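You operate a simulated robot arm through the tools that you are given. There is no shell and no other tool. Be economical: measure what you need, move in short steps, check, and stop when the job is done.

Carry out the task below with a simulated two-armed robot. There is one attempt and no reset: what you move stays moved.

## Task
Lift the clamped wheel, try the release with both hands, lower it and show the green card.
Fine: balance to LOADED before you lift; try while it hangs at the top; it stays clamped; the card goes into the holder; leave the other cards.

It is judged by the outcome, as a careful person would: the job done as asked, and still so three seconds after it is handed in. It fails if anything else is knocked over, pushed out of place, dropped, spilled or broken.

## Robot
Two 7-joint arms with two-finger parallel grippers on one trunk, on a base that drives. Base frame: it is fixed to the floor where the robot stands at the start and does not move with it; the origin is under the middle of the robot, x ahead of it, y to its left, z up. Lengths are in mm, angles in degrees, forces in N, time in s.
The left shoulder is at the start at [50, 187, 1123], the right one opposite. With the tool pointing down near the work surface each hand reaches from about 100 to 660 mm from the robot's upright axis, wherever it stands, measured 20 degrees to its own side. Places, roughly: balance knob [400, 0, 900]; card holder on the gripper [400, -200, 1100]; down button [400, -200, 1100]; swivel [500, -200, 2100]; up button [400, -300, 1100]. Payload 3.43 kg a hand.
The tool frame of a hand sits at the grasp point between the pads (the TCP): z along the fingers, y along the line on which they close. The tips reach 30 mm beyond it. The gripper opens to 94 mm. The fingers are 28 mm wide and 10 mm thick; the gripper's body (50 by 96 mm) begins 55 mm behind the TCP.
Orientation is told as [roll, pitch, yaw] about the base's x, y, z axes, in that order, counted from this pose: with the fingers straight down and closing along the base's y, the tool's x points along the base's -x, its y along +y and its z along -z.

## Interface
- The arms move only by the tool send_rows. It takes "left_series", "right_series" or both (then of equal length, played together; a hand with none holds still); each is a list of rows, each an object (a shift or turn left out is 0, a gripper value left out holds the last) with "dr": the turn, a rotation vector about the tool's x, y, z in degrees, a list of three; "dp": the shift along the tool's x, y, z in mm, a list of three; "gripper": the finger opening in mm, from 0 to 94. In form: [{"dr": [ax, ay, az], "dp": [tx, ty, tz], "gripper": gripper}, ...]. A call has 1 to 12 rows; each row is the pose to reach, as a shift and turn from the pose commanded when the call began, along the tool's axes at that moment. Rows are played at 5 a second. More than 50 mm and 8.6 degrees between two rows, or a gripper value outside its range, and nothing of the call is played. A pose out of reach is approached as far as the arm can. The call stops where the force on the tool passes 40 N (or 10 N more than at its start, if that is more) or the arm is blocked; 0.2 s more then pass. The fingers move at their own pace (about 153 mm/s each) and stop on an object; they squeeze with about 21 N. The grip force told is the motor's: it shows also when the fingers shut on nothing. Time passes only in rows, and 0.2 s behind the last, so rows that repeat a pose let the fingers close. The reply holds the time, the measured pose of the TCP, the force on the tool along the base axes, the opening and the grip force, in the units named above and with some noise, with the torque about the TCP (base axes, N m) and any sound that the robot's microphone picked up.
- Cameras (640 x 400 px; columns grow to the right, rows downward): "scene" is now at [143.6, -20.7, 1313.8]; the picture's right is [-0.31, -0.95, 0.00], its down [-0.20, 0.07, -0.98] and it looks along [0.93, -0.30, -0.21] (base axes); focal length 214 px, centre (320, 200). "left" rides on the left gripper at [76, -14, -103] in its tool frame; the picture's right is [0.18, 0.98, 0.00], its down [-0.75, 0.14, -0.64] and it looks along [-0.63, 0.12, 0.77] (tool axes); focal length 243 px, centre (320, 200). "right" rides on the right gripper at [76, 14, -103] in its tool frame; the picture's right is [-0.18, 0.98, 0.00], its down [-0.75, -0.14, -0.64] and it looks along [-0.63, -0.12, 0.77] (tool axes); focal length 243 px, centre (320, 200). There is no depth. A picture from a camera that has moved, and an enlarged one, comes with that camera's place and axes in the base frame and with its lens. The place of the scene camera against the robot may be out by one fixed shift of up to 12 mm in any direction.
- grab_frame(camera): a new picture of that camera. It takes no simulated time.
- lift_body(by): slides the trunk up (or, below 0, down) by that many mm; the arms and the scene camera ride with it, the base frame stays. It gives what a move gives, with no picture.
- drive_base(legs): drives the robot by 1 to 6 legs, each [ahead, left, turn to the left] in mm, mm and degrees, along the robot's own axes; the way and the turn of a leg run together, so that a leg with both is an arc; at most 1500 mm and 180 degrees a leg. The arms and the cameras ride along, it lands a little off, and it stops where it bumps. It gives what a move gives.
- turn_head(pan, tilt): turns the head with the scene camera to pan (to the left, within 80 degrees either way) and tilt (down, from -29 to 69), counted from straight ahead of the robot. It gives what a move gives.
- inspect(camera, box): a new picture of the part [left, top, right, bottom] of that camera's present view, enlarged. It takes no simulated time.
- job_done(): hands the job in; it is judged then, once.

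Go step by step. Nothing tells you exact positions but the pictures and the camera data: compare them with the known pose of the tool, close in by small moves and look again before you grip or let go. The budget is 120 turns and 92 pictures, counting those below and the enlarged ones. Unless the task says otherwise, let go and move clear before handing in, and close with one line.

The tools are called after "Emit:" by a JSON object that holds its "name" and its "arguments". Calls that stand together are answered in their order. send_rows: Moves the arms, as the interface text tells. Its arguments: {"type":"object","properties":{"left_series":{"type":"array","items":{"type":"object","properties":{"dr":{"type":"array","items":{"type":"number"}},"dp":{"type":"array","items":{"type":"number"}},"gripper":{"type":"number"}}}},"right_series":{"type":"array","items":{"type":"object","properties":{"dr":{"type":"array","items":{"type":"number"}},"dp":{"type":"array","items":{"type":"number"}},"gripper":{"type":"number"}}}}},"required":[]} The other tools are called the same way: lift_body (by) slides the trunk up or down; drive_base (legs) drives the base; turn_head (pan, tilt) turns the head that bears the scene camera; grab_frame (camera) takes a picture; inspect (camera, box) takes an enlarged picture of a part of a camera's view; job_done () hands the job in.

At the start:

```text
clock: 0.0
left_position: [279.1, -26.6, 1324.8]
left_tcp_rot: [-0.1, 0.0, 0.2]
left_contact_force: [0.7, 0.1, 0.1]
left_torque: [-0.05, -0.02, -0.01]
left_opening: 93.9
left_finger_force: 0.0
right_position: [319.8, -339.0, 1323.9]
right_tcp_rot: [-0.1, -0.1, 0.1]
right_contact_force: [0.8, 0.2, -0.3]
right_torque: [0.04, -0.01, 0.0]
right_opening: 93.8
right_finger_force: 0.0
trunk travel left (down, up): [-338.0, 93.0]
robot x, y, heading: [0.6, -0.6, -0.1]
head pan, tilt: [-17.9, 12.4]
```

scene: 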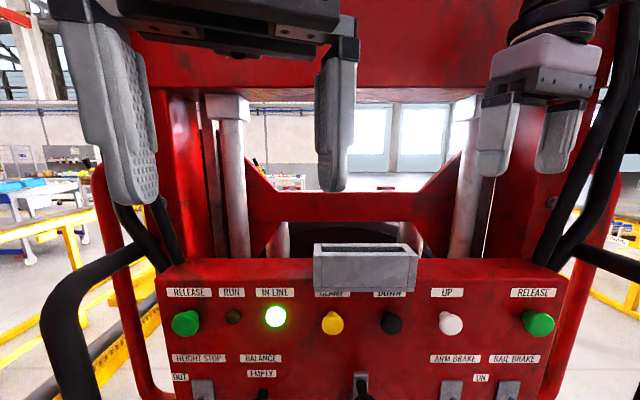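
right: 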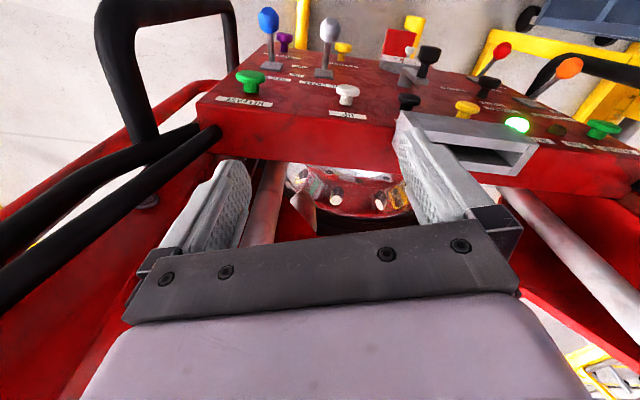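
left: 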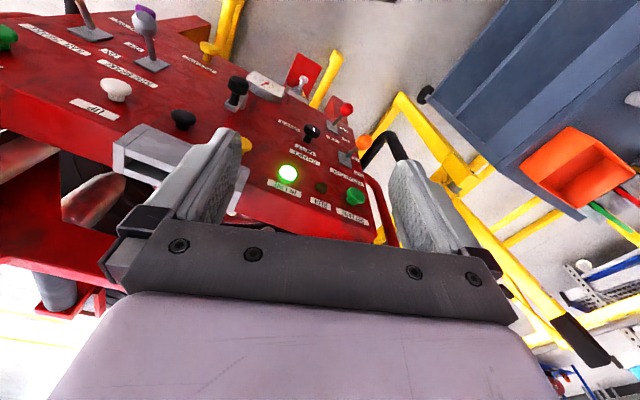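

I see a red control panel with labelled buttons and levers, and a card holder on top. I'll look at the whole panel and find the cards.

Emit:
{"name": "turn_head", "arguments": {"pan": -15, "tilt": 45}}

Emit:
{"name": "grab_frame", "arguments": {"camera": "scene"}}

Emit:
{"name": "inspect", "arguments": {"camera": "scene", "box": [160, 150, 480, 400]}}

```text
clock: 1.0
left_position: [278.2, -26.0, 1325.4]
left_tcp_rot: [-0.1, -0.1, 0.1]
left_contact_force: [0.1, -0.6, -0.9]
left_torque: [0.04, -0.03, -0.01]
left_opening: 93.9
left_finger_force: 0.1
right_position: [319.4, -338.3, 1324.4]
right_tcp_rot: [0.0, -0.1, 0.1]
right_contact_force: [0.2, -0.2, 0.0]
right_torque: [-0.01, -0.01, 0.01]
right_opening: 93.8
right_finger_force: 0.0
trunk travel left (down, up): [-338.0, 93.0]
robot x, y, heading: [1.7, 3.5, 0.1]
head pan, tilt: [-15.0, 45.0]
```

```text
88 pictures are left
camera scene: at [133.4, -13.1, 1262.8], right [-0.26, -0.97, 0.0], down [-0.68, 0.18, -0.71], along [0.68, -0.18, -0.71], focal length 214 px, centre (320, 200)
```

scene: 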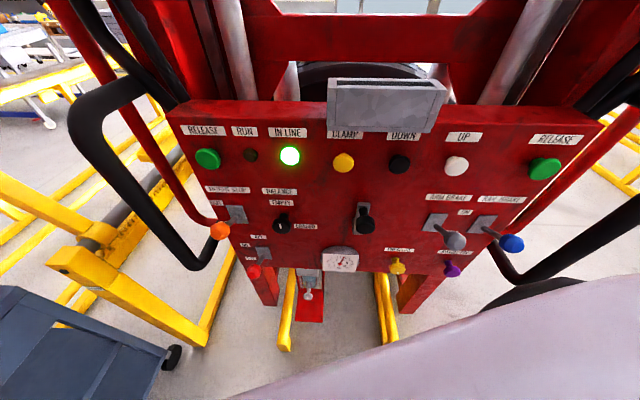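

```text
1.60 times, centred on (320, 275) of scene
camera zoom: at [133.4, -13.1, 1262.8], right [-0.26, -0.97, 0.0], down [-0.68, 0.18, -0.71], along [0.68, -0.18, -0.71], focal length 343 px, centre (320, 80)
```

zoom: 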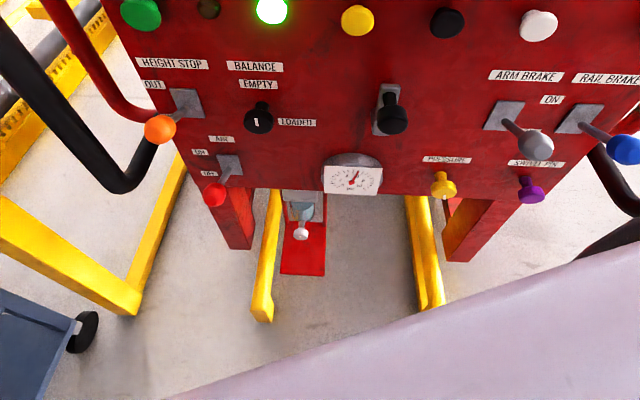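

Emit:
{"name": "inspect", "arguments": {"camera": "scene", "box": [190, 180, 350, 280]}}

Emit:
{"name": "inspect", "arguments": {"camera": "scene", "box": [370, 180, 530, 280]}}

Emit:
{"name": "turn_head", "arguments": {"pan": 60, "tilt": 35}}

Emit:
{"name": "grab_frame", "arguments": {"camera": "scene"}}

```text
4.00 times, centred on (270, 230) of scene
camera zoom: at [133.4, -13.1, 1262.8], right [-0.26, -0.97, 0.0], down [-0.68, 0.18, -0.71], along [0.68, -0.18, -0.71], focal length 858 px, centre (520, 80)
```

zoom: 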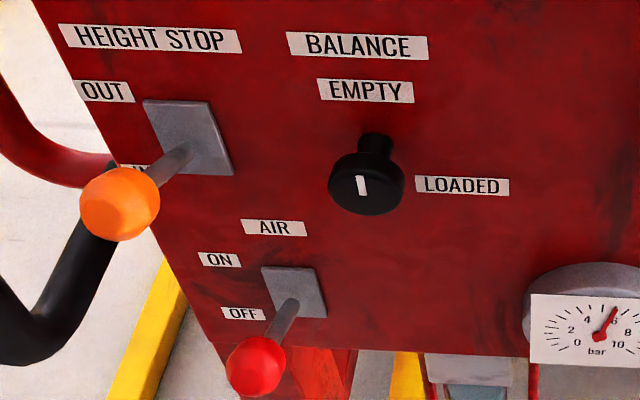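

```text
4.00 times, centred on (450, 230) of scene
camera zoom: at [133.4, -13.1, 1262.8], right [-0.26, -0.97, 0.0], down [-0.68, 0.18, -0.71], along [0.68, -0.18, -0.71], focal length 858 px, centre (-200, 80)
```

zoom: 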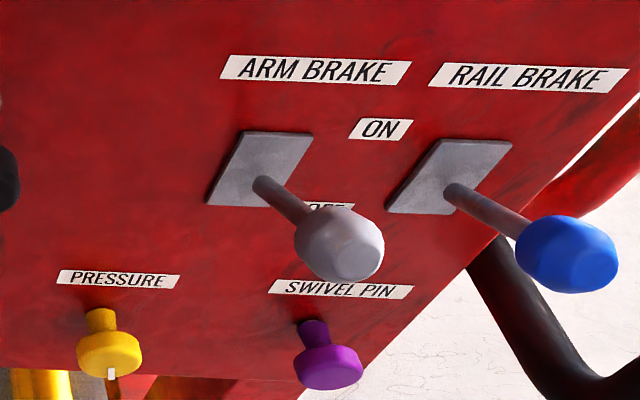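

```text
clock: 2.5
left_position: [277.8, -26.5, 1326.1]
left_tcp_rot: [0.0, 0.0, 0.2]
left_contact_force: [-0.2, -0.1, 0.7]
left_torque: [-0.03, 0.0, 0.01]
left_opening: 94.0
left_finger_force: 0.0
right_position: [318.3, -339.0, 1324.6]
right_tcp_rot: [-0.1, -0.2, 0.0]
right_contact_force: [-0.9, -0.7, -0.2]
right_torque: [-0.05, 0.01, 0.02]
right_opening: 93.9
right_finger_force: 0.1
trunk travel left (down, up): [-338.0, 93.0]
robot x, y, heading: [-0.2, -3.6, -0.0]
head pan, tilt: [60.0, 35.0]
```

```text
84 pictures are left
camera scene: at [98.9, 84.2, 1277.5], right [0.87, -0.5, 0.0], down [-0.29, -0.5, -0.82], along [0.41, 0.71, -0.57], focal length 214 px, centre (320, 200)
```

scene: 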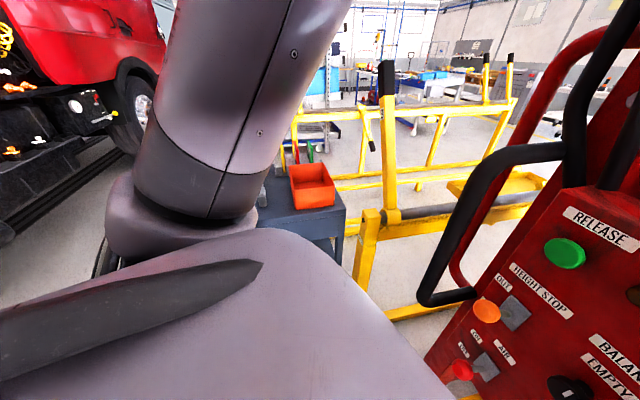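

Emit:
{"name": "inspect", "arguments": {"camera": "scene", "box": [250, 120, 370, 240]}}

Emit:
{"name": "inspect", "arguments": {"camera": "left", "box": [440, 80, 640, 400]}}

Emit:
{"name": "inspect", "arguments": {"camera": "scene", "box": [420, 200, 640, 400]}}

```text
3.33 times, centred on (310, 180) of scene
camera zoom: at [98.9, 84.2, 1277.5], right [0.87, -0.5, 0.0], down [-0.29, -0.5, -0.82], along [0.41, 0.71, -0.57], focal length 715 px, centre (353, 267)
```

zoom: 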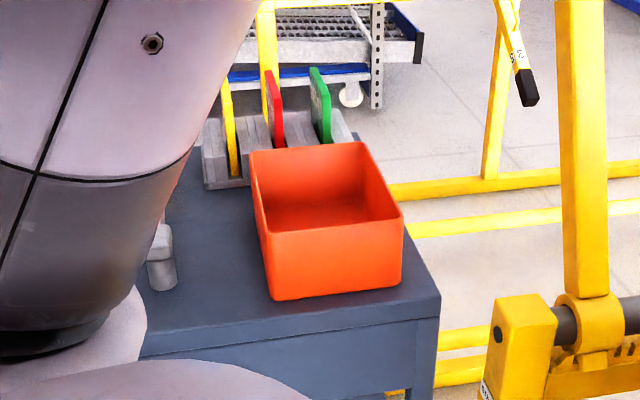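

```text
1.25 times, centred on (540, 240) of left
camera zoom: at [202.9, -38.8, 1428.1], right [-0.19, 0.98, 0.0], down [0.75, 0.14, 0.64], along [0.63, 0.12, -0.77], focal length 303 px, centre (45, 150)
```

zoom: 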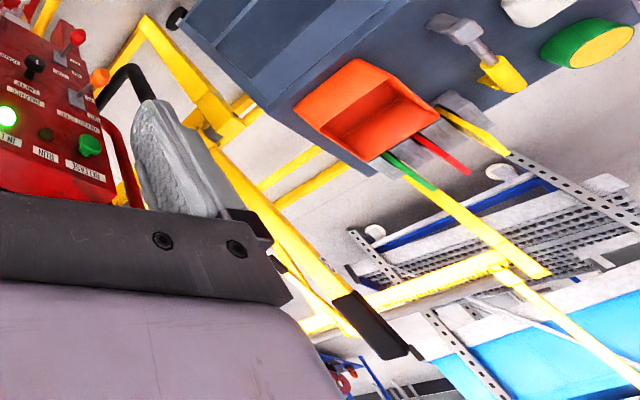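

```text
2.00 times, centred on (530, 300) of scene
camera zoom: at [98.9, 84.2, 1277.5], right [0.87, -0.5, 0.0], down [-0.29, -0.5, -0.82], along [0.41, 0.71, -0.57], focal length 429 px, centre (-100, 0)
```

zoom: 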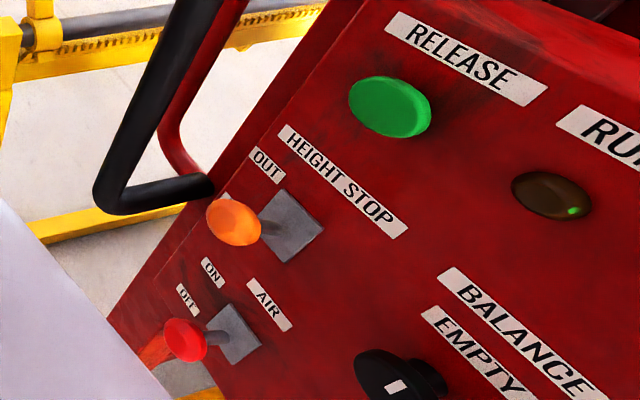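

Emit:
{"name": "turn_head", "arguments": {"pan": -20, "tilt": -25}}

Emit:
{"name": "grab_frame", "arguments": {"camera": "scene"}}

Emit:
{"name": "turn_head", "arguments": {"pan": -24, "tilt": 20}}

Emit:
{"name": "grab_frame", "arguments": {"camera": "scene"}}

```text
clock: 4.0
left_position: [278.1, -25.2, 1326.1]
left_tcp_rot: [-0.2, -0.1, 0.1]
left_contact_force: [-0.4, 0.3, 0.0]
left_torque: [0.0, -0.04, 0.04]
left_opening: 94.0
left_finger_force: 0.1
right_position: [319.9, -338.7, 1324.7]
right_tcp_rot: [0.0, -0.1, 0.1]
right_contact_force: [0.0, -0.5, -0.3]
right_torque: [-0.01, -0.01, 0.03]
right_opening: 94.2
right_finger_force: 0.0
trunk travel left (down, up): [-338.0, 93.0]
robot x, y, heading: [-0.2, 3.4, 0.1]
head pan, tilt: [-20.0, -25.0]
```

```text
80 pictures are left
camera scene: at [121.6, -16.3, 1369.4], right [-0.34, -0.94, 0.0], down [0.4, -0.14, -0.91], along [0.85, -0.31, 0.42], focal length 214 px, centre (320, 200)
```

scene: 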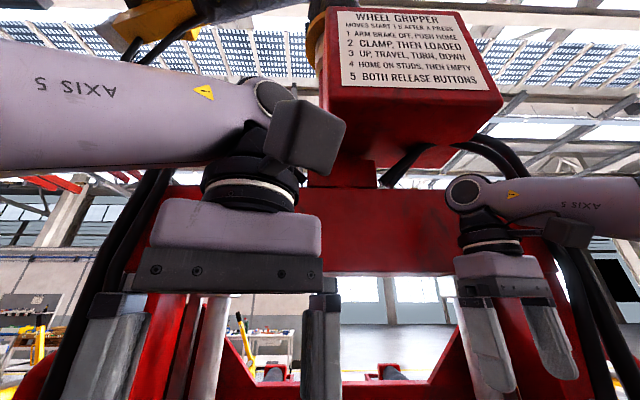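

```text
clock: 5.1
left_position: [279.5, -25.1, 1325.1]
left_tcp_rot: [-0.1, 0.0, 0.2]
left_contact_force: [-0.5, -0.6, -0.7]
left_torque: [-0.01, 0.01, -0.01]
left_opening: 94.0
left_finger_force: 0.0
right_position: [319.6, -339.6, 1325.6]
right_tcp_rot: [0.0, 0.0, 0.1]
right_contact_force: [-0.1, -0.8, 0.1]
right_torque: [-0.01, 0.02, 0.02]
right_opening: 94.3
right_finger_force: 0.0
trunk travel left (down, up): [-338.0, 93.0]
robot x, y, heading: [-1.2, 1.7, 0.1]
head pan, tilt: [-24.0, 20.0]
```

```text
79 pictures are left
camera scene: at [139.9, -29.9, 1301.5], right [-0.41, -0.91, 0.0], down [-0.31, 0.14, -0.94], along [0.86, -0.38, -0.34], focal length 214 px, centre (320, 200)
```

scene: 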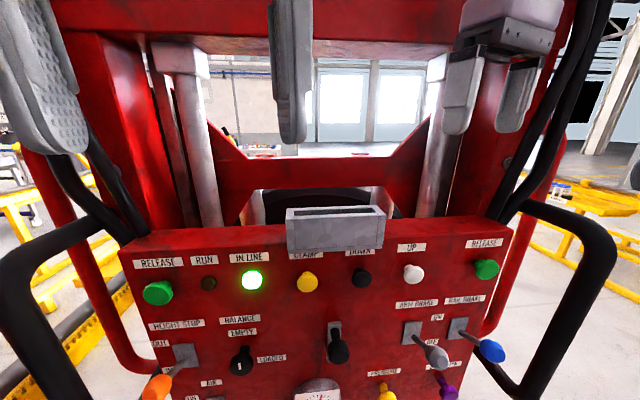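

The panel is vertical and faces about -18° from me. The button row is at z≈1050, with left RELEASE near (489,89) and right RELEASE near (317,-444). All levers look to be up, and BALANCE points to EMPTY. I'll back off and square up to the panel.

Emit:
{"name": "drive_base", "arguments": {"legs": [[-111, -12, 0], [0, 0, -17.9]]}}

Emit:
{"name": "turn_head", "arguments": {"pan": 0, "tilt": -20}}

Emit:
{"name": "grab_frame", "arguments": {"camera": "scene"}}

Emit:
{"name": "turn_head", "arguments": {"pan": 0, "tilt": 25}}

Emit:
{"name": "grab_frame", "arguments": {"camera": "scene"}}

```text
clock: 7.3
left_position: [147.4, -123.5, 1325.0]
left_tcp_rot: [-0.2, -0.1, -17.9]
left_contact_force: [-0.1, -0.2, 0.1]
left_torque: [0.0, -0.01, 0.01]
left_opening: 94.2
left_finger_force: 0.0
right_position: [89.3, -433.6, 1324.7]
right_tcp_rot: [0.1, -0.1, -17.9]
right_contact_force: [-0.5, -0.4, 0.0]
right_torque: [-0.03, 0.0, -0.02]
right_opening: 94.1
right_finger_force: 0.0
trunk travel left (down, up): [-338.0, 93.0]
robot x, y, heading: [-112.0, -11.8, -17.9]
head pan, tilt: [-24.0, 20.0]
```

```text
clock: 8.4
left_position: [147.6, -122.4, 1324.3]
left_tcp_rot: [-0.1, 0.1, -17.9]
left_contact_force: [0.4, 0.1, -0.5]
left_torque: [0.0, -0.02, -0.03]
left_opening: 93.8
left_finger_force: 0.1
right_position: [89.9, -432.7, 1325.8]
right_tcp_rot: [0.0, -0.1, -17.9]
right_contact_force: [1.0, 0.1, -0.1]
right_torque: [-0.02, -0.02, 0.0]
right_opening: 94.1
right_finger_force: 0.1
trunk travel left (down, up): [-338.0, 93.0]
robot x, y, heading: [-110.4, -11.8, -18.3]
head pan, tilt: [0.0, -20.0]
```

```text
78 pictures are left
camera scene: at [14.8, -45.6, 1362.9], right [-0.31, -0.95, 0.0], down [0.32, -0.11, -0.94], along [0.89, -0.29, 0.34], focal length 214 px, centre (320, 200)
```

scene: 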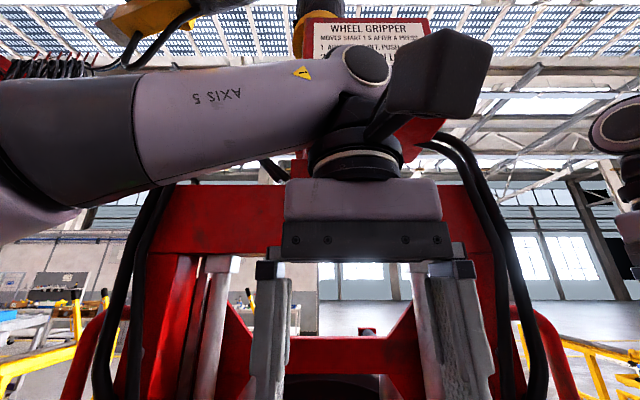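

```text
clock: 9.5
left_position: [146.9, -123.2, 1325.6]
left_tcp_rot: [-0.1, 0.0, -17.9]
left_contact_force: [0.2, 0.1, -0.6]
left_torque: [-0.01, 0.0, 0.01]
left_opening: 94.0
left_finger_force: 0.1
right_position: [89.6, -432.4, 1323.3]
right_tcp_rot: [0.0, -0.1, -17.9]
right_contact_force: [0.3, 0.1, -0.4]
right_torque: [0.02, 0.01, 0.0]
right_opening: 94.2
right_finger_force: 0.1
trunk travel left (down, up): [-338.0, 93.0]
robot x, y, heading: [-110.6, -13.1, -17.9]
head pan, tilt: [0.0, 25.0]
```

```text
77 pictures are left
camera scene: at [30.0, -50.5, 1293.4], right [-0.31, -0.95, 0.0], down [-0.4, 0.13, -0.91], along [0.86, -0.28, -0.42], focal length 214 px, centre (320, 200)
```

scene: 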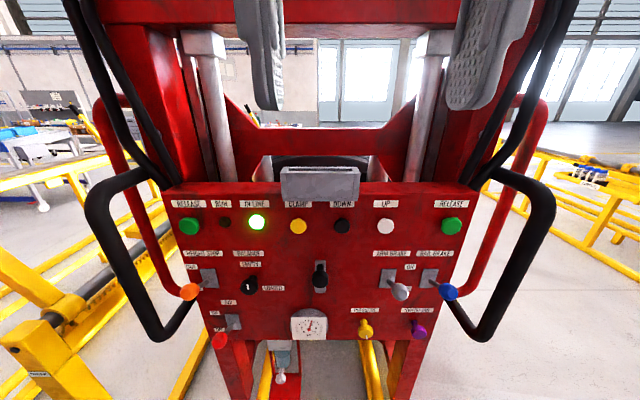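

The base is square now: UP is about 529 ahead and 137 right, and the balance knob about 515 ahead, 170 left, z≈900. I'll point both hands forward in front of the panel.

Emit:
{"name": "send_rows", "arguments": {"left_series": [{"dr": [0, -7.5, 0], "dp": [-8, 16, 27], "gripper": 94}, {"dr": [0, -15, 0], "dp": [-16, 33, 54]}, {"dr": [0, -22.5, 0], "dp": [-24, 49, 81]}, {"dr": [0, -30, 0], "dp": [-33, 65, 108]}, {"dr": [0, -37.5, 0], "dp": [-41, 82, 135]}, {"dr": [0, -45, 0], "dp": [-50, 98, 162]}, {"dr": [0, -52.5, 0], "dp": [-58, 114, 190]}, {"dr": [0, -60, 0], "dp": [-67, 131, 217]}, {"dr": [0, -67.5, 0], "dp": [-75, 147, 244]}, {"dr": [0, -75, 0], "dp": [-83, 163, 271]}, {"dr": [0, -82.5, 0], "dp": [-92, 180, 298]}, {"dr": [0, -90, 0], "dp": [-100, 196, 325]}], "right_series": [{"dr": [0, -7.5, 0], "dp": [-6, 17, 23], "gripper": 0}, {"dr": [0, -15, 0], "dp": [-12, 33, 45]}, {"dr": [0, -22.5, 0], "dp": [-18, 50, 68]}, {"dr": [0, -30, 0], "dp": [-23, 67, 91]}, {"dr": [0, -37.5, 0], "dp": [-29, 83, 114]}, {"dr": [0, -45, 0], "dp": [-35, 100, 136]}, {"dr": [0, -52.5, 0], "dp": [-41, 117, 159]}, {"dr": [0, -60, 0], "dp": [-47, 133, 182]}, {"dr": [0, -67.5, 0], "dp": [-53, 150, 205]}, {"dr": [0, -75, 0], "dp": [-58, 167, 227]}, {"dr": [0, -82.5, 0], "dp": [-64, 183, 250]}, {"dr": [0, -90, 0], "dp": [-70, 200, 273]}]}}

Emit:
{"name": "grab_frame", "arguments": {"camera": "scene"}}

Emit:
{"name": "grab_frame", "arguments": {"camera": "left"}}

```text
clock: 10.0
left_position: [167.6, -104.2, 1293.7]
left_tcp_rot: [-2.1, -10.2, -15.9]
left_contact_force: [6.0, -7.1, 14.2]
left_torque: [0.97, 2.03, 0.56]
left_opening: 93.6
left_finger_force: 0.1
right_position: [104.6, -412.2, 1294.0]
right_tcp_rot: [0.0, -10.6, -17.8]
right_contact_force: [0.3, -0.4, 0.2]
right_torque: [0.02, -0.01, 0.0]
right_opening: 0.2
right_finger_force: 20.8
trunk travel left (down, up): [-338.0, 93.0]
robot x, y, heading: [-107.5, -10.0, -17.9]
head pan, tilt: [0.0, 25.0]
stopped in row 2 (left hand): the force on the tool passed its limit at 80 N (the readings are from after the stop); the commanded pose is now the measured one
```

```text
76 pictures are left
camera scene: at [30.1, -49.7, 1291.5], right [-0.3, -0.95, 0.0], down [-0.42, 0.13, -0.9], along [0.86, -0.27, -0.44], focal length 214 px, centre (320, 200)
```

scene: 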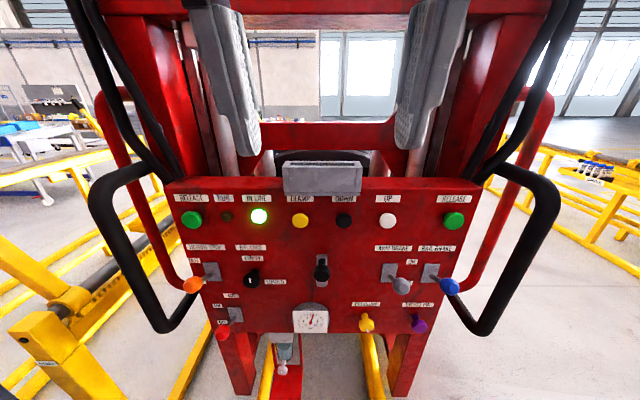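

```text
75 pictures are left
camera left: at [76.1, -88.6, 1381.7], right [0.1, 0.99, -0.07], down [0.65, -0.01, 0.76], along [0.75, -0.12, -0.65], focal length 243 px, centre (320, 200)
```

left: 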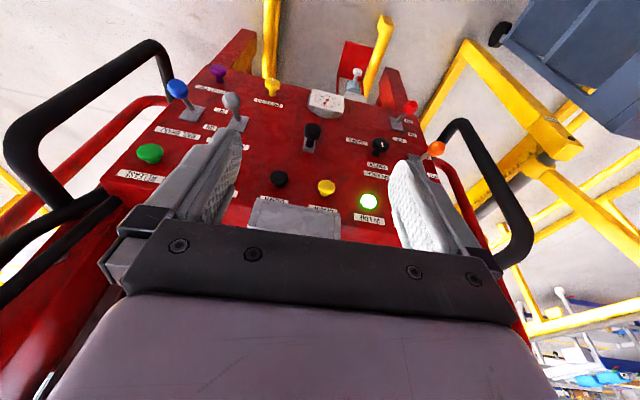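

The left wrist brushed against my own head. I'll move it forward and left first, and tilt it after that.

Emit:
{"name": "send_rows", "arguments": {"left_series": [{"dp": [-20, 20, 0]}, {"dp": [-35, 60, 0]}, {"dp": [-50, 100, 0]}, {"dp": [-60, 140, 0]}, {"dp": [-60, 174, 0]}]}}

Emit:
{"name": "grab_frame", "arguments": {"camera": "scene"}}

```text
clock: 11.2
left_position: [270.9, 45.2, 1298.1]
left_tcp_rot: [-1.8, -10.1, -16.2]
left_contact_force: [0.1, 0.8, -0.9]
left_torque: [0.03, -0.01, -0.03]
left_opening: 94.1
left_finger_force: 0.0
right_position: [104.4, -410.5, 1293.8]
right_tcp_rot: [-0.1, -10.6, -17.9]
right_contact_force: [-0.4, -0.4, -0.9]
right_torque: [-0.05, 0.0, 0.0]
right_opening: 0.0
right_finger_force: 21.2
trunk travel left (down, up): [-338.0, 93.0]
robot x, y, heading: [-110.5, -13.3, -17.7]
head pan, tilt: [0.0, 25.0]
```

```text
74 pictures are left
camera scene: at [30.1, -49.8, 1293.3], right [-0.31, -0.95, 0.0], down [-0.4, 0.13, -0.91], along [0.86, -0.28, -0.42], focal length 214 px, centre (320, 200)
```

scene: 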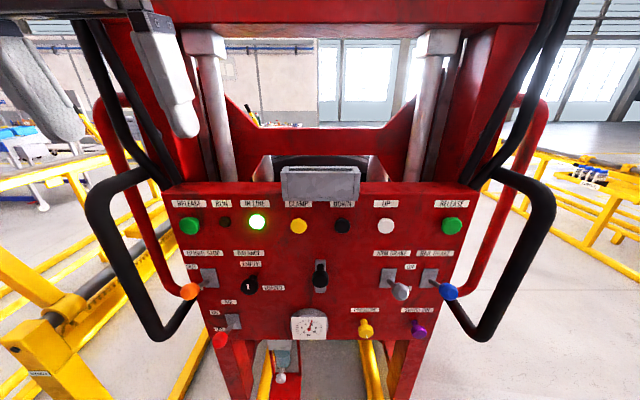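

Emit:
{"name": "send_rows", "arguments": {"left_series": [{"dr": [0, -7.3, 0], "dp": [1, 0, 27]}, {"dr": [0, -14.5, 0], "dp": [1, 0, 55]}, {"dr": [0, -21.8, 0], "dp": [2, 0, 82]}, {"dr": [0, -29, 0], "dp": [3, 0, 109]}, {"dr": [0, -36.3, 0], "dp": [4, 0, 137]}, {"dr": [0, -43.6, 0], "dp": [4, 0, 164]}, {"dr": [0, -50.9, 0], "dp": [5, 0, 192]}, {"dr": [0, -58.2, 0], "dp": [6, 0, 219]}, {"dr": [0, -65.4, 0], "dp": [7, 0, 246]}, {"dr": [0, -72.7, 0], "dp": [7, 0, 274]}, {"dr": [0, -80, 0], "dp": [8, 0, 301]}], "right_series": [{"dr": [0, -7.3, 0], "dp": [-2, 16, 23]}, {"dr": [0, -14.5, 0], "dp": [-4, 32, 45]}, {"dr": [0, -21.8, 0], "dp": [-5, 48, 68]}, {"dr": [0, -29, 0], "dp": [-7, 64, 91]}, {"dr": [0, -36.3, 0], "dp": [-9, 80, 113]}, {"dr": [0, -43.6, 0], "dp": [-11, 96, 136]}, {"dr": [0, -50.9, 0], "dp": [-13, 112, 158]}, {"dr": [0, -58.2, 0], "dp": [-15, 127, 181]}, {"dr": [0, -65.4, 0], "dp": [-16, 143, 204]}, {"dr": [0, -72.7, 0], "dp": [-18, 159, 226]}, {"dr": [0, -79.5, 0], "dp": [-20, 175, 249]}]}}

Emit:
{"name": "grab_frame", "arguments": {"camera": "scene"}}

Emit:
{"name": "grab_frame", "arguments": {"camera": "left"}}

Emit:
{"name": "grab_frame", "arguments": {"camera": "right"}}

```text
clock: 13.6
left_position: [319.6, 2.7, 1014.0]
left_tcp_rot: [-97.5, -88.3, 81.1]
left_contact_force: [-0.1, 0.7, -0.3]
left_torque: [-0.01, 0.03, -0.01]
left_opening: 93.8
left_finger_force: 0.2
left hand out of reach, approached as far as the arm can: row 7, 8, 9, 10, 11
right_position: [257.2, -285.6, 1117.6]
right_tcp_rot: [0.4, -88.1, -18.6]
right_contact_force: [-0.6, -0.2, -0.1]
right_torque: [-0.02, 0.0, 0.0]
right_opening: 0.1
right_finger_force: 20.5
right hand out of reach, approached as far as the arm can: row 7, 8, 9, 10, 11
trunk travel left (down, up): [-338.0, 93.0]
robot x, y, heading: [-113.0, -13.6, -18.1]
head pan, tilt: [0.0, 25.0]
```

```text
73 pictures are left
camera scene: at [29.5, -50.2, 1293.4], right [-0.31, -0.95, 0.0], down [-0.4, 0.13, -0.91], along [0.86, -0.28, -0.42], focal length 214 px, centre (320, 200)
```

scene: 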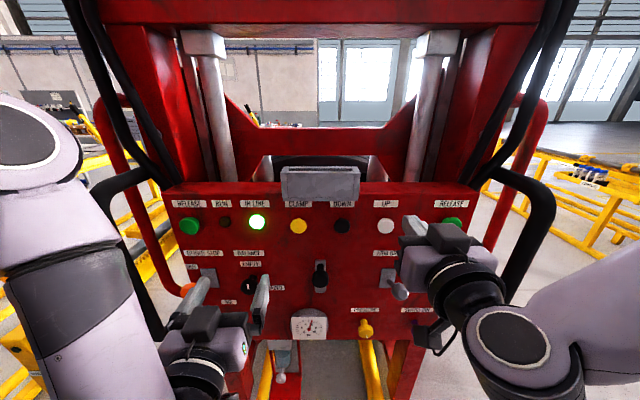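

```text
72 pictures are left
camera left: at [217.7, 16.9, 939.4], right [0.28, 0.94, -0.21], down [-0.57, 0.34, 0.75], along [0.77, -0.08, 0.63], focal length 243 px, centre (320, 200)
```

left: 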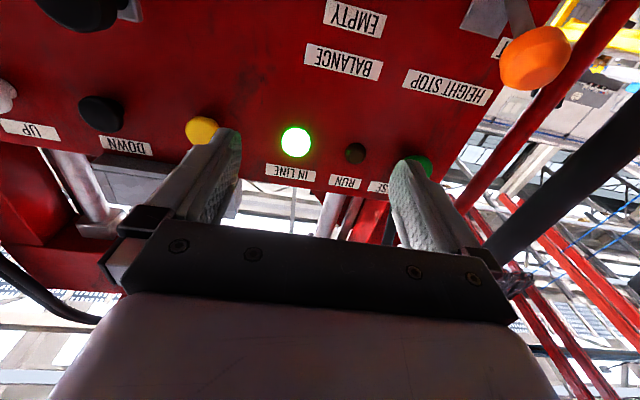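

```text
71 pictures are left
camera right: at [161.0, -239.1, 1045.2], right [0.31, 0.93, 0.18], down [-0.63, 0.06, 0.77], along [0.71, -0.36, 0.6], focal length 243 px, centre (320, 200)
```

right: 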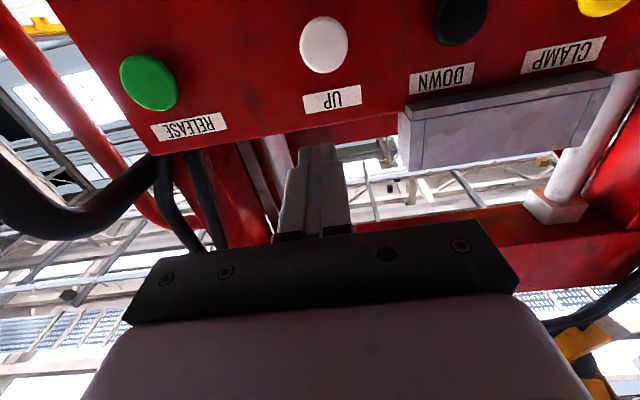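

At full forward tilt the arms are too close in. I'll back up 80 mm for room.

Emit:
{"name": "drive_base", "arguments": {"legs": [[-80, 0, 0]]}}

Emit:
{"name": "send_rows", "arguments": {"left_series": [{"dp": [0, 0, 5]}], "right_series": [{"dp": [0, 0, 5]}]}}

Emit:
{"name": "grab_frame", "arguments": {"camera": "scene"}}

Emit:
{"name": "grab_frame", "arguments": {"camera": "left"}}

```text
clock: 14.7
left_position: [245.1, 28.0, 1014.6]
left_tcp_rot: [-93.9, -88.1, 77.6]
left_contact_force: [-1.0, -0.1, 0.8]
left_torque: [0.01, 0.03, 0.01]
left_opening: 94.1
left_finger_force: 0.0
right_position: [181.1, -261.1, 1117.1]
right_tcp_rot: [-1.1, -87.9, -17.0]
right_contact_force: [-1.1, -0.1, 0.6]
right_torque: [0.0, 0.03, 0.0]
right_opening: 0.0
right_finger_force: 20.3
trunk travel left (down, up): [-338.0, 93.0]
robot x, y, heading: [-185.6, 12.5, -17.8]
head pan, tilt: [0.0, 25.0]
```

```text
clock: 15.1
left_position: [249.6, 25.6, 1015.6]
left_tcp_rot: [-90.1, -88.2, 73.9]
left_contact_force: [-1.3, -0.4, 0.0]
left_torque: [0.01, 0.05, -0.02]
left_opening: 94.1
left_finger_force: 0.1
right_position: [186.9, -263.2, 1116.9]
right_tcp_rot: [-0.7, -87.8, -17.4]
right_contact_force: [1.1, -0.2, 0.5]
right_torque: [0.02, -0.01, 0.01]
right_opening: 0.0
right_finger_force: 20.9
trunk travel left (down, up): [-338.0, 93.0]
robot x, y, heading: [-183.1, 8.1, -17.8]
head pan, tilt: [0.0, 25.0]
```

```text
70 pictures are left
camera scene: at [-45.0, -26.0, 1293.3], right [-0.31, -0.95, 0.0], down [-0.4, 0.13, -0.91], along [0.86, -0.28, -0.42], focal length 214 px, centre (320, 200)
```

scene: 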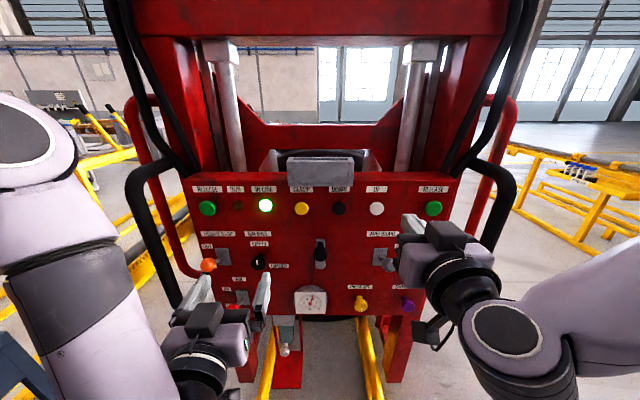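

```text
69 pictures are left
camera left: at [147.1, 38.8, 939.7], right [0.27, 0.94, -0.21], down [-0.57, 0.34, 0.75], along [0.77, -0.08, 0.63], focal length 243 px, centre (320, 200)
```

left: 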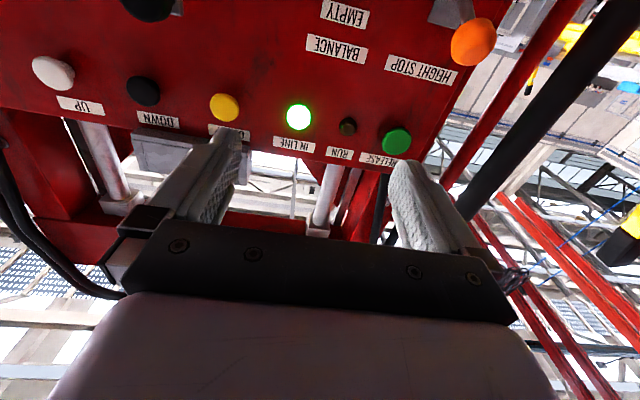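

Emit:
{"name": "send_rows", "arguments": {"left_series": [{"dp": [38, 8, 15], "gripper": 94}, {"dp": [76, 17, 30]}, {"dp": [115, 25, 45]}]}}

Emit:
{"name": "grab_frame", "arguments": {"camera": "left"}}

Emit:
{"name": "inspect", "arguments": {"camera": "scene", "box": [160, 180, 360, 380]}}

```text
clock: 15.9
left_position: [256.8, -20.7, 952.3]
left_tcp_rot: [-86.3, -88.1, 70.4]
left_contact_force: [0.1, -0.8, 0.5]
left_torque: [0.0, -0.01, 0.02]
left_opening: 93.9
left_finger_force: 0.0
left hand out of reach, approached as far as the arm can: row 1, 2, 3
right_position: [187.4, -263.5, 1116.9]
right_tcp_rot: [-1.0, -87.8, -17.1]
right_contact_force: [-0.5, 0.0, 0.0]
right_torque: [-0.04, -0.01, -0.01]
right_opening: 0.0
right_finger_force: 21.0
trunk travel left (down, up): [-338.0, 93.0]
robot x, y, heading: [-185.3, 13.1, -17.7]
head pan, tilt: [0.0, 25.0]
```

```text
68 pictures are left
camera left: at [153.5, -7.4, 877.5], right [0.27, 0.94, -0.21], down [-0.57, 0.33, 0.75], along [0.78, -0.08, 0.63], focal length 243 px, centre (320, 200)
```

left: 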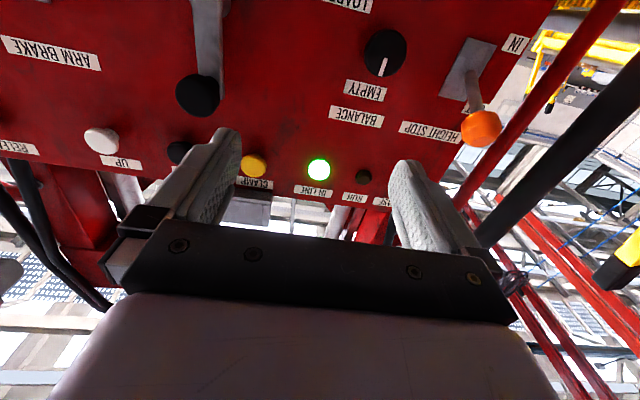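

```text
2.00 times, centred on (260, 280) of scene
camera zoom: at [-44.9, -26.0, 1293.3], right [-0.31, -0.95, 0.0], down [-0.4, 0.13, -0.91], along [0.86, -0.28, -0.42], focal length 429 px, centre (440, 40)
```

zoom: 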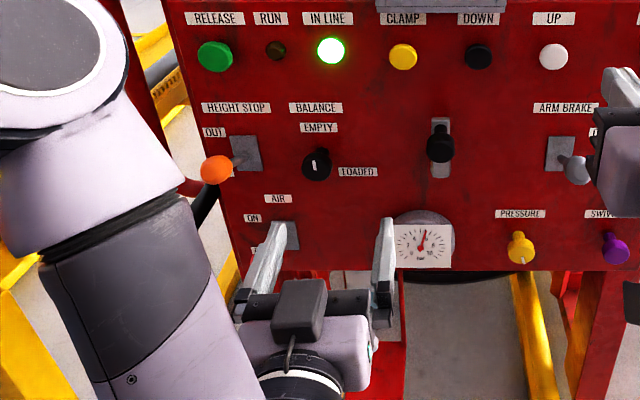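

The left hand can't get low enough at this trunk height, so I'll lower the trunk.

Emit:
{"name": "lift_body", "arguments": {"by": -150}}

Emit:
{"name": "send_rows", "arguments": {"left_series": [{"dp": [-30, 12, 15], "gripper": 94}, {"dp": [-60, 24, 30]}, {"dp": [-90, 36, 40]}], "right_series": [{"dp": [-28, 0, 0]}, {"dp": [-56, 0, 0]}, {"dp": [-85, 0, 20]}]}}

Emit:
{"name": "grab_frame", "arguments": {"camera": "left"}}

Emit:
{"name": "grab_frame", "arguments": {"camera": "scene"}}

```text
clock: 17.6
left_position: [255.9, -20.9, 802.7]
left_tcp_rot: [-85.8, -88.2, 69.8]
left_contact_force: [0.3, -0.4, 0.0]
left_torque: [-0.02, -0.02, 0.01]
left_opening: 94.2
left_finger_force: 0.1
right_position: [187.4, -263.3, 967.1]
right_tcp_rot: [-1.1, -87.8, -17.1]
right_contact_force: [0.4, 0.0, -0.4]
right_torque: [0.01, 0.0, 0.01]
right_opening: 0.0
right_finger_force: 20.7
trunk travel left (down, up): [-188.0, 243.0]
robot x, y, heading: [-183.9, 13.3, -17.9]
head pan, tilt: [0.0, 25.0]
```

```text
clock: 18.4
left_position: [303.9, 3.3, 892.3]
left_tcp_rot: [-80.8, -88.2, 65.0]
left_contact_force: [-0.1, -0.3, 0.1]
left_torque: [-0.02, 0.01, 0.02]
left_opening: 93.9
left_finger_force: 0.0
left hand out of reach, approached as far as the arm can: row 3
right_position: [209.6, -271.5, 1053.6]
right_tcp_rot: [-0.5, -87.7, -17.6]
right_contact_force: [-0.6, 0.3, -0.1]
right_torque: [0.0, 0.0, -0.02]
right_opening: 0.0
right_finger_force: 21.0
trunk travel left (down, up): [-188.0, 243.0]
robot x, y, heading: [-185.5, 15.0, -17.8]
head pan, tilt: [0.0, 25.0]
```

```text
66 pictures are left
camera left: at [201.8, 17.7, 817.5], right [0.26, 0.94, -0.21], down [-0.57, 0.33, 0.75], along [0.78, -0.08, 0.62], focal length 243 px, centre (320, 200)
```

left: 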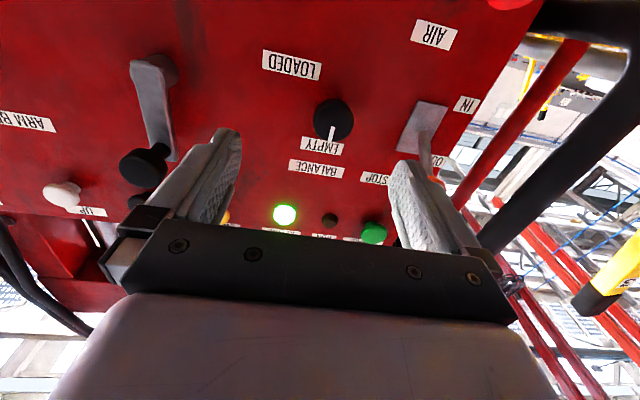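

```text
65 pictures are left
camera scene: at [-45.0, -26.0, 1143.3], right [-0.31, -0.95, 0.0], down [-0.4, 0.13, -0.91], along [0.86, -0.28, -0.42], focal length 214 px, centre (320, 200)
```

scene: 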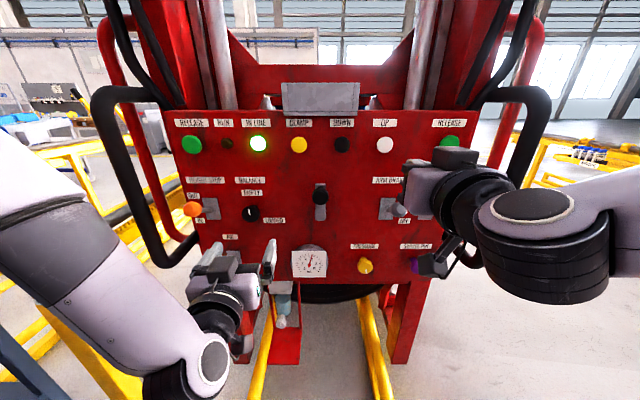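

The balance knob triangulates to about (431,-14,902). I'll align with it and approach.

Emit:
{"name": "send_rows", "arguments": {"left_series": [{"dp": [-5, 10, 25], "gripper": 94}, {"dp": [-10, 19, 50]}, {"dp": [-10, 19, 75]}]}}

Emit:
{"name": "grab_frame", "arguments": {"camera": "left"}}

Emit:
{"name": "inspect", "arguments": {"camera": "scene", "box": [160, 140, 340, 300]}}

```text
clock: 19.2
left_position: [369.1, -22.1, 914.2]
left_tcp_rot: [-73.8, -88.2, 58.2]
left_contact_force: [-0.5, 0.1, 0.8]
left_torque: [0.02, -0.01, -0.03]
left_opening: 94.1
left_finger_force: 0.1
left hand out of reach, approached as far as the arm can: row 1, 2, 3
right_position: [210.1, -271.1, 1052.1]
right_tcp_rot: [-0.9, -87.8, -17.1]
right_contact_force: [-0.3, -0.8, 0.6]
right_torque: [0.0, -0.03, 0.02]
right_opening: 0.0
right_finger_force: 20.8
trunk travel left (down, up): [-188.0, 243.0]
robot x, y, heading: [-182.5, 12.2, -17.9]
head pan, tilt: [0.0, 25.0]
```

```text
64 pictures are left
camera left: at [266.0, -8.6, 840.3], right [0.26, 0.94, -0.21], down [-0.57, 0.33, 0.75], along [0.78, -0.07, 0.62], focal length 243 px, centre (320, 200)
```

left: 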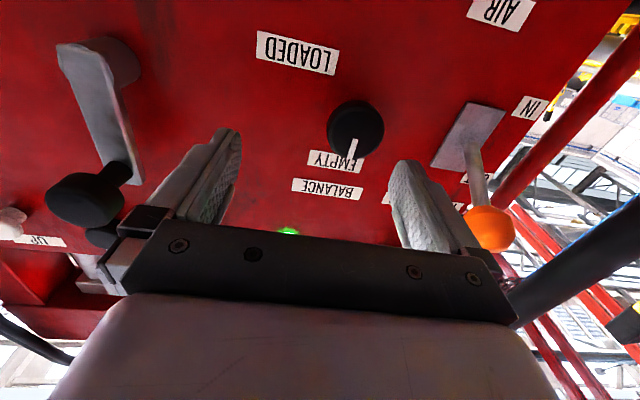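

```text
2.50 times, centred on (250, 220) of scene
camera zoom: at [-44.9, -26.1, 1143.3], right [-0.31, -0.95, 0.0], down [-0.4, 0.13, -0.91], along [0.86, -0.28, -0.42], focal length 536 px, centre (495, 150)
```

zoom: 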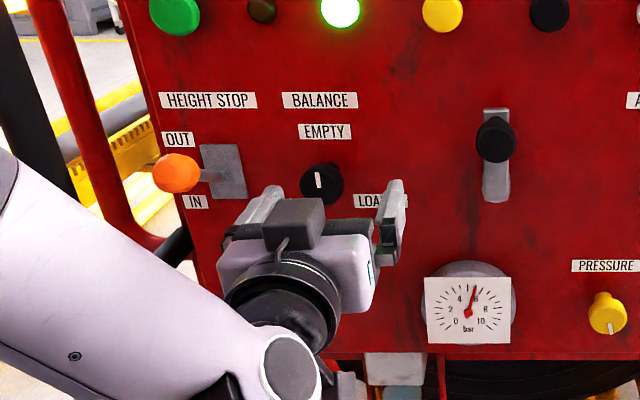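

The pose is still limited, probably because the arm is too folded. I'll back off 100 mm more and lower the trunk a little.

Emit:
{"name": "drive_base", "arguments": {"legs": [[-100, 0, 0]]}}

Emit:
{"name": "lift_body", "arguments": {"by": -60}}

Emit:
{"name": "send_rows", "arguments": {"left_series": [{"dp": [-25, 12, 25], "gripper": 94}, {"dp": [-48, 25, 50]}, {"dp": [-48, 30, 75]}, {"dp": [-48, 30, 100]}], "right_series": [{"dp": [-30, 0, 25]}, {"dp": [-60, 0, 50]}, {"dp": [-60, 0, 75]}, {"dp": [-60, 0, 100]}]}}

Emit:
{"name": "grab_frame", "arguments": {"camera": "left"}}

```text
clock: 20.4
left_position: [274.2, 8.7, 914.1]
left_tcp_rot: [-76.3, -88.1, 60.7]
left_contact_force: [-0.7, 0.6, 0.2]
left_torque: [0.01, 0.0, -0.03]
left_opening: 93.8
left_finger_force: 0.0
right_position: [114.0, -240.4, 1054.2]
right_tcp_rot: [-0.9, -87.8, -17.3]
right_contact_force: [0.1, 0.0, -0.1]
right_torque: [-0.01, -0.01, -0.01]
right_opening: 0.1
right_finger_force: 21.0
trunk travel left (down, up): [-188.0, 243.0]
robot x, y, heading: [-280.5, 42.9, -18.3]
head pan, tilt: [0.0, 25.0]
```

```text
clock: 21.4
left_position: [274.0, 8.5, 854.6]
left_tcp_rot: [-76.2, -88.2, 60.7]
left_contact_force: [0.7, 0.2, 0.2]
left_torque: [0.0, 0.0, -0.03]
left_opening: 94.0
left_finger_force: 0.1
right_position: [114.1, -241.0, 993.5]
right_tcp_rot: [-0.8, -87.8, -17.4]
right_contact_force: [-0.6, -0.6, -0.3]
right_torque: [-0.03, 0.01, -0.02]
right_opening: 0.0
right_finger_force: 20.9
trunk travel left (down, up): [-128.0, 303.0]
robot x, y, heading: [-281.5, 42.7, -17.8]
head pan, tilt: [0.0, 25.0]
```

```text
clock: 22.4
left_position: [375.5, 2.5, 909.7]
left_tcp_rot: [-66.5, -88.1, 51.3]
left_contact_force: [0.3, -0.5, 0.8]
left_torque: [0.01, 0.02, -0.01]
left_opening: 94.0
left_finger_force: 0.0
left hand out of reach, approached as far as the arm can: row 2, 3, 4
right_position: [212.7, -273.1, 1050.0]
right_tcp_rot: [-1.8, -87.7, -16.3]
right_contact_force: [0.1, 0.2, 0.2]
right_torque: [0.01, 0.0, -0.01]
right_opening: 0.0
right_finger_force: 20.6
trunk travel left (down, up): [-128.0, 303.0]
robot x, y, heading: [-278.6, 42.0, -17.7]
head pan, tilt: [0.0, 25.0]
```

```text
62 pictures are left
camera left: at [272.4, 14.8, 835.0], right [0.25, 0.94, -0.21], down [-0.57, 0.32, 0.76], along [0.78, -0.07, 0.62], focal length 243 px, centre (320, 200)
```

left: 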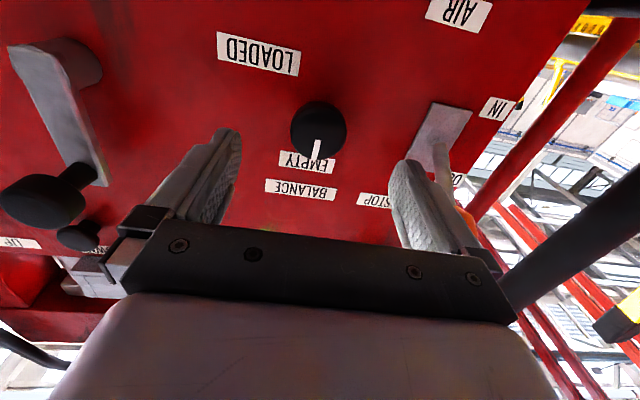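

Emit:
{"name": "send_rows", "arguments": {"left_series": [{"dr": [0, 6, 0], "dp": [3, 0, 12]}, {"dr": [0, 12, 0], "dp": [7, 0, 25]}]}}

```text
clock: 23.0
left_position: [401.6, -4.8, 900.7]
left_tcp_rot: [-8.0, -77.3, -7.7]
left_contact_force: [0.3, 0.1, 0.8]
left_torque: [0.01, 0.01, 0.02]
left_opening: 93.8
left_finger_force: 0.0
right_position: [212.6, -272.6, 1050.5]
right_tcp_rot: [-1.0, -87.8, -17.2]
right_contact_force: [0.5, -0.4, 0.2]
right_torque: [0.0, -0.02, -0.03]
right_opening: 0.0
right_finger_force: 21.8
trunk travel left (down, up): [-128.0, 303.0]
robot x, y, heading: [-280.7, 41.3, -17.8]
head pan, tilt: [0.0, 25.0]
```

Emit:
{"name": "grab_frame", "arguments": {"camera": "left"}}

Emit:
{"name": "inspect", "arguments": {"camera": "scene", "box": [200, 120, 360, 220]}}

```text
61 pictures are left
camera left: at [283.9, 12.8, 849.7], right [0.22, 0.95, -0.21], down [-0.4, 0.29, 0.87], along [0.89, -0.11, 0.45], focal length 243 px, centre (320, 200)
```

left: 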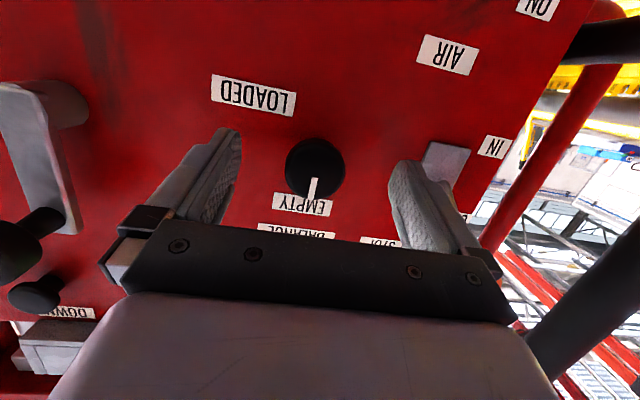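

```text
4.00 times, centred on (280, 170) of scene
camera zoom: at [-139.9, 4.5, 1083.3], right [-0.31, -0.95, 0.0], down [-0.4, 0.13, -0.91], along [0.86, -0.28, -0.42], focal length 858 px, centre (480, 320)
```

zoom: 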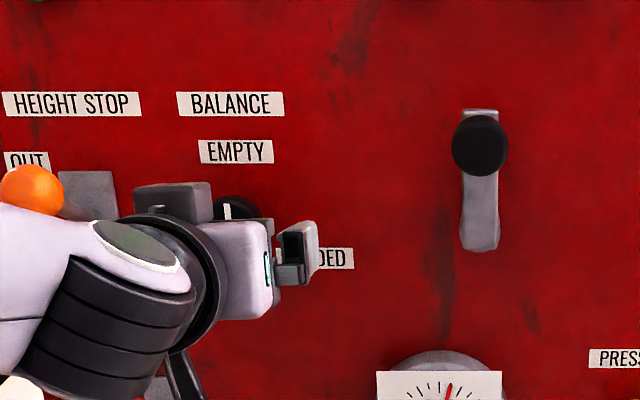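

Emit:
{"name": "send_rows", "arguments": {"left_series": [{"dp": [-5, 0, 14], "gripper": 94}, {"dp": [-10.6, 0, 28.3]}, {"dp": [-10.6, 0, 28.3]}]}}

Emit:
{"name": "grab_frame", "arguments": {"camera": "left"}}

```text
clock: 23.8
left_position: [428.9, -12.8, 906.2]
left_tcp_rot: [-8.1, -77.4, -7.7]
left_contact_force: [0.1, 0.2, -0.6]
left_torque: [0.0, 0.01, -0.02]
left_opening: 94.2
left_finger_force: 0.1
right_position: [211.8, -273.0, 1050.7]
right_tcp_rot: [-1.0, -87.7, -17.1]
right_contact_force: [-0.2, -0.2, -0.9]
right_torque: [0.02, -0.03, 0.01]
right_opening: 0.0
right_finger_force: 20.3
trunk travel left (down, up): [-128.0, 303.0]
robot x, y, heading: [-279.6, 41.5, -18.1]
head pan, tilt: [0.0, 25.0]
```

```text
59 pictures are left
camera left: at [313.1, 5.1, 853.8], right [0.22, 0.95, -0.21], down [-0.4, 0.29, 0.87], along [0.89, -0.11, 0.45], focal length 243 px, centre (320, 200)
```

left: 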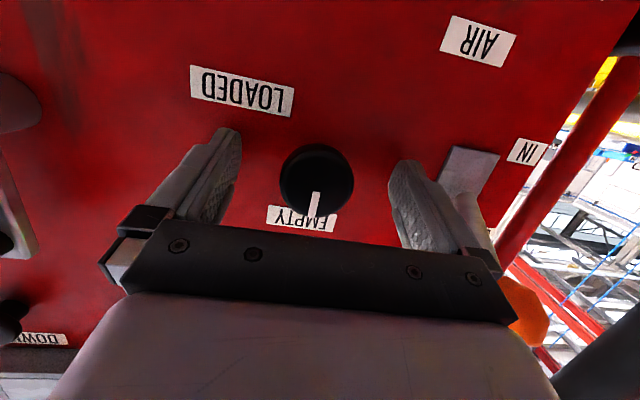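

The knob is centred between the fingers. I'll close on it.

Emit:
{"name": "send_rows", "arguments": {"left_series": [{"gripper": 20}, {"gripper": 20}, {"gripper": 20}]}}

```text
clock: 24.6
left_position: [427.1, -15.4, 905.0]
left_tcp_rot: [-7.9, -77.5, -8.0]
left_contact_force: [1.4, -7.4, 1.0]
left_torque: [-0.01, -0.11, -0.12]
left_opening: 39.8
left_finger_force: 45.0
right_position: [211.6, -273.7, 1049.9]
right_tcp_rot: [0.2, -87.8, -18.2]
right_contact_force: [-0.8, -0.3, 0.3]
right_torque: [0.01, 0.03, -0.01]
right_opening: 0.1
right_finger_force: 21.4
trunk travel left (down, up): [-128.0, 303.0]
robot x, y, heading: [-277.8, 41.9, -18.0]
head pan, tilt: [0.0, 25.0]
```

Emit:
{"name": "send_rows", "arguments": {"left_series": [{"dr": [-1.78, -0.33, 8.03]}, {"dr": [-3.56, -0.66, 16.06]}, {"dr": [-5.34, -0.99, 24.1]}, {"dr": [-7.12, -1.32, 32.1]}, {"dr": [-8.9, -1.65, 40.15]}, {"dr": [-10.7, -2, 48.2]}]}}

Emit:
{"name": "grab_frame", "arguments": {"camera": "left"}}

```text
clock: 26.0
left_position: [428.3, -14.3, 905.9]
left_tcp_rot: [81.0, -41.4, -91.3]
left_contact_force: [2.0, -14.0, -1.4]
left_torque: [-0.06, -0.16, -0.37]
left_opening: 39.5
left_finger_force: 45.2
right_position: [213.0, -275.0, 1049.3]
right_tcp_rot: [0.8, -87.7, -19.0]
right_contact_force: [0.5, -0.1, 0.7]
right_torque: [0.03, 0.03, 0.02]
right_opening: 0.0
right_finger_force: 21.0
trunk travel left (down, up): [-128.0, 303.0]
robot x, y, heading: [-278.0, 44.3, -17.9]
head pan, tilt: [0.0, 25.0]
```

```text
58 pictures are left
camera left: at [326.6, 47.7, 856.0], right [0.17, 0.78, 0.61], down [-0.62, -0.39, 0.68], along [0.77, -0.49, 0.42], focal length 243 px, centre (320, 200)
```

left: 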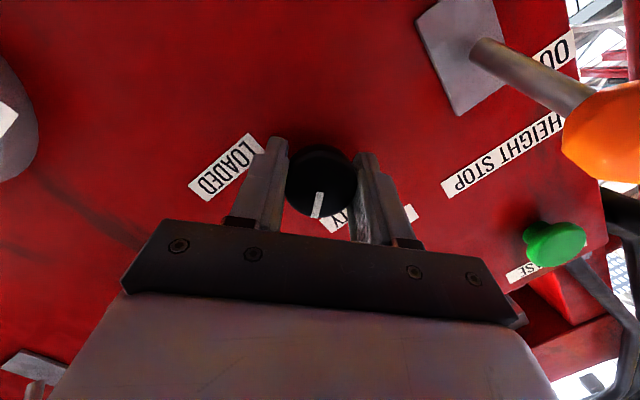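

Emit:
{"name": "send_rows", "arguments": {"left_series": [{"dr": [-1.78, -0.33, 8.03]}, {"dr": [-3.56, -0.66, 16.06]}, {"dr": [-5.34, -0.99, 24.1]}, {"dr": [-7.12, -1.32, 32.1]}, {"dr": [-8.9, -1.65, 40.15]}, {"dr": [-9.1, -1.7, 41.1]}]}}

Emit:
{"name": "grab_frame", "arguments": {"camera": "left"}}

```text
clock: 27.4
left_position: [428.0, -13.7, 905.1]
left_tcp_rot: [92.1, -0.5, -95.4]
left_contact_force: [-9.1, -12.3, -9.1]
left_torque: [-0.61, 0.28, 0.1]
left_opening: 39.1
left_finger_force: 45.6
right_position: [212.4, -273.9, 1050.0]
right_tcp_rot: [0.6, -87.6, -18.9]
right_contact_force: [0.0, -0.1, 0.0]
right_torque: [0.0, 0.0, 0.01]
right_opening: 0.0
right_finger_force: 20.5
trunk travel left (down, up): [-128.0, 303.0]
robot x, y, heading: [-280.7, 41.2, -18.2]
head pan, tilt: [0.0, 25.0]
```

```text
57 pictures are left
camera left: at [334.8, 73.0, 885.8], right [-0.02, 0.2, 0.98], down [-0.72, -0.69, 0.12], along [0.7, -0.7, 0.15], focal length 243 px, centre (320, 200)
```

left: 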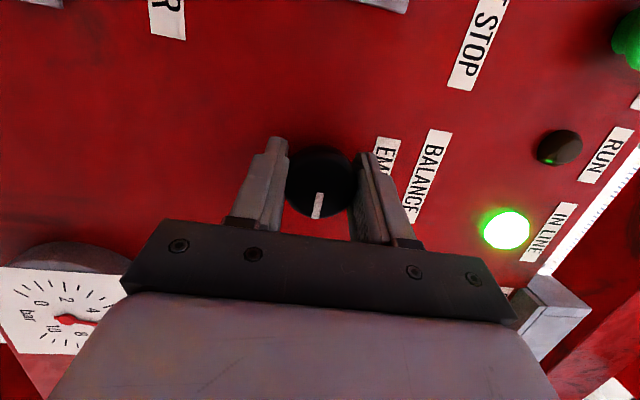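

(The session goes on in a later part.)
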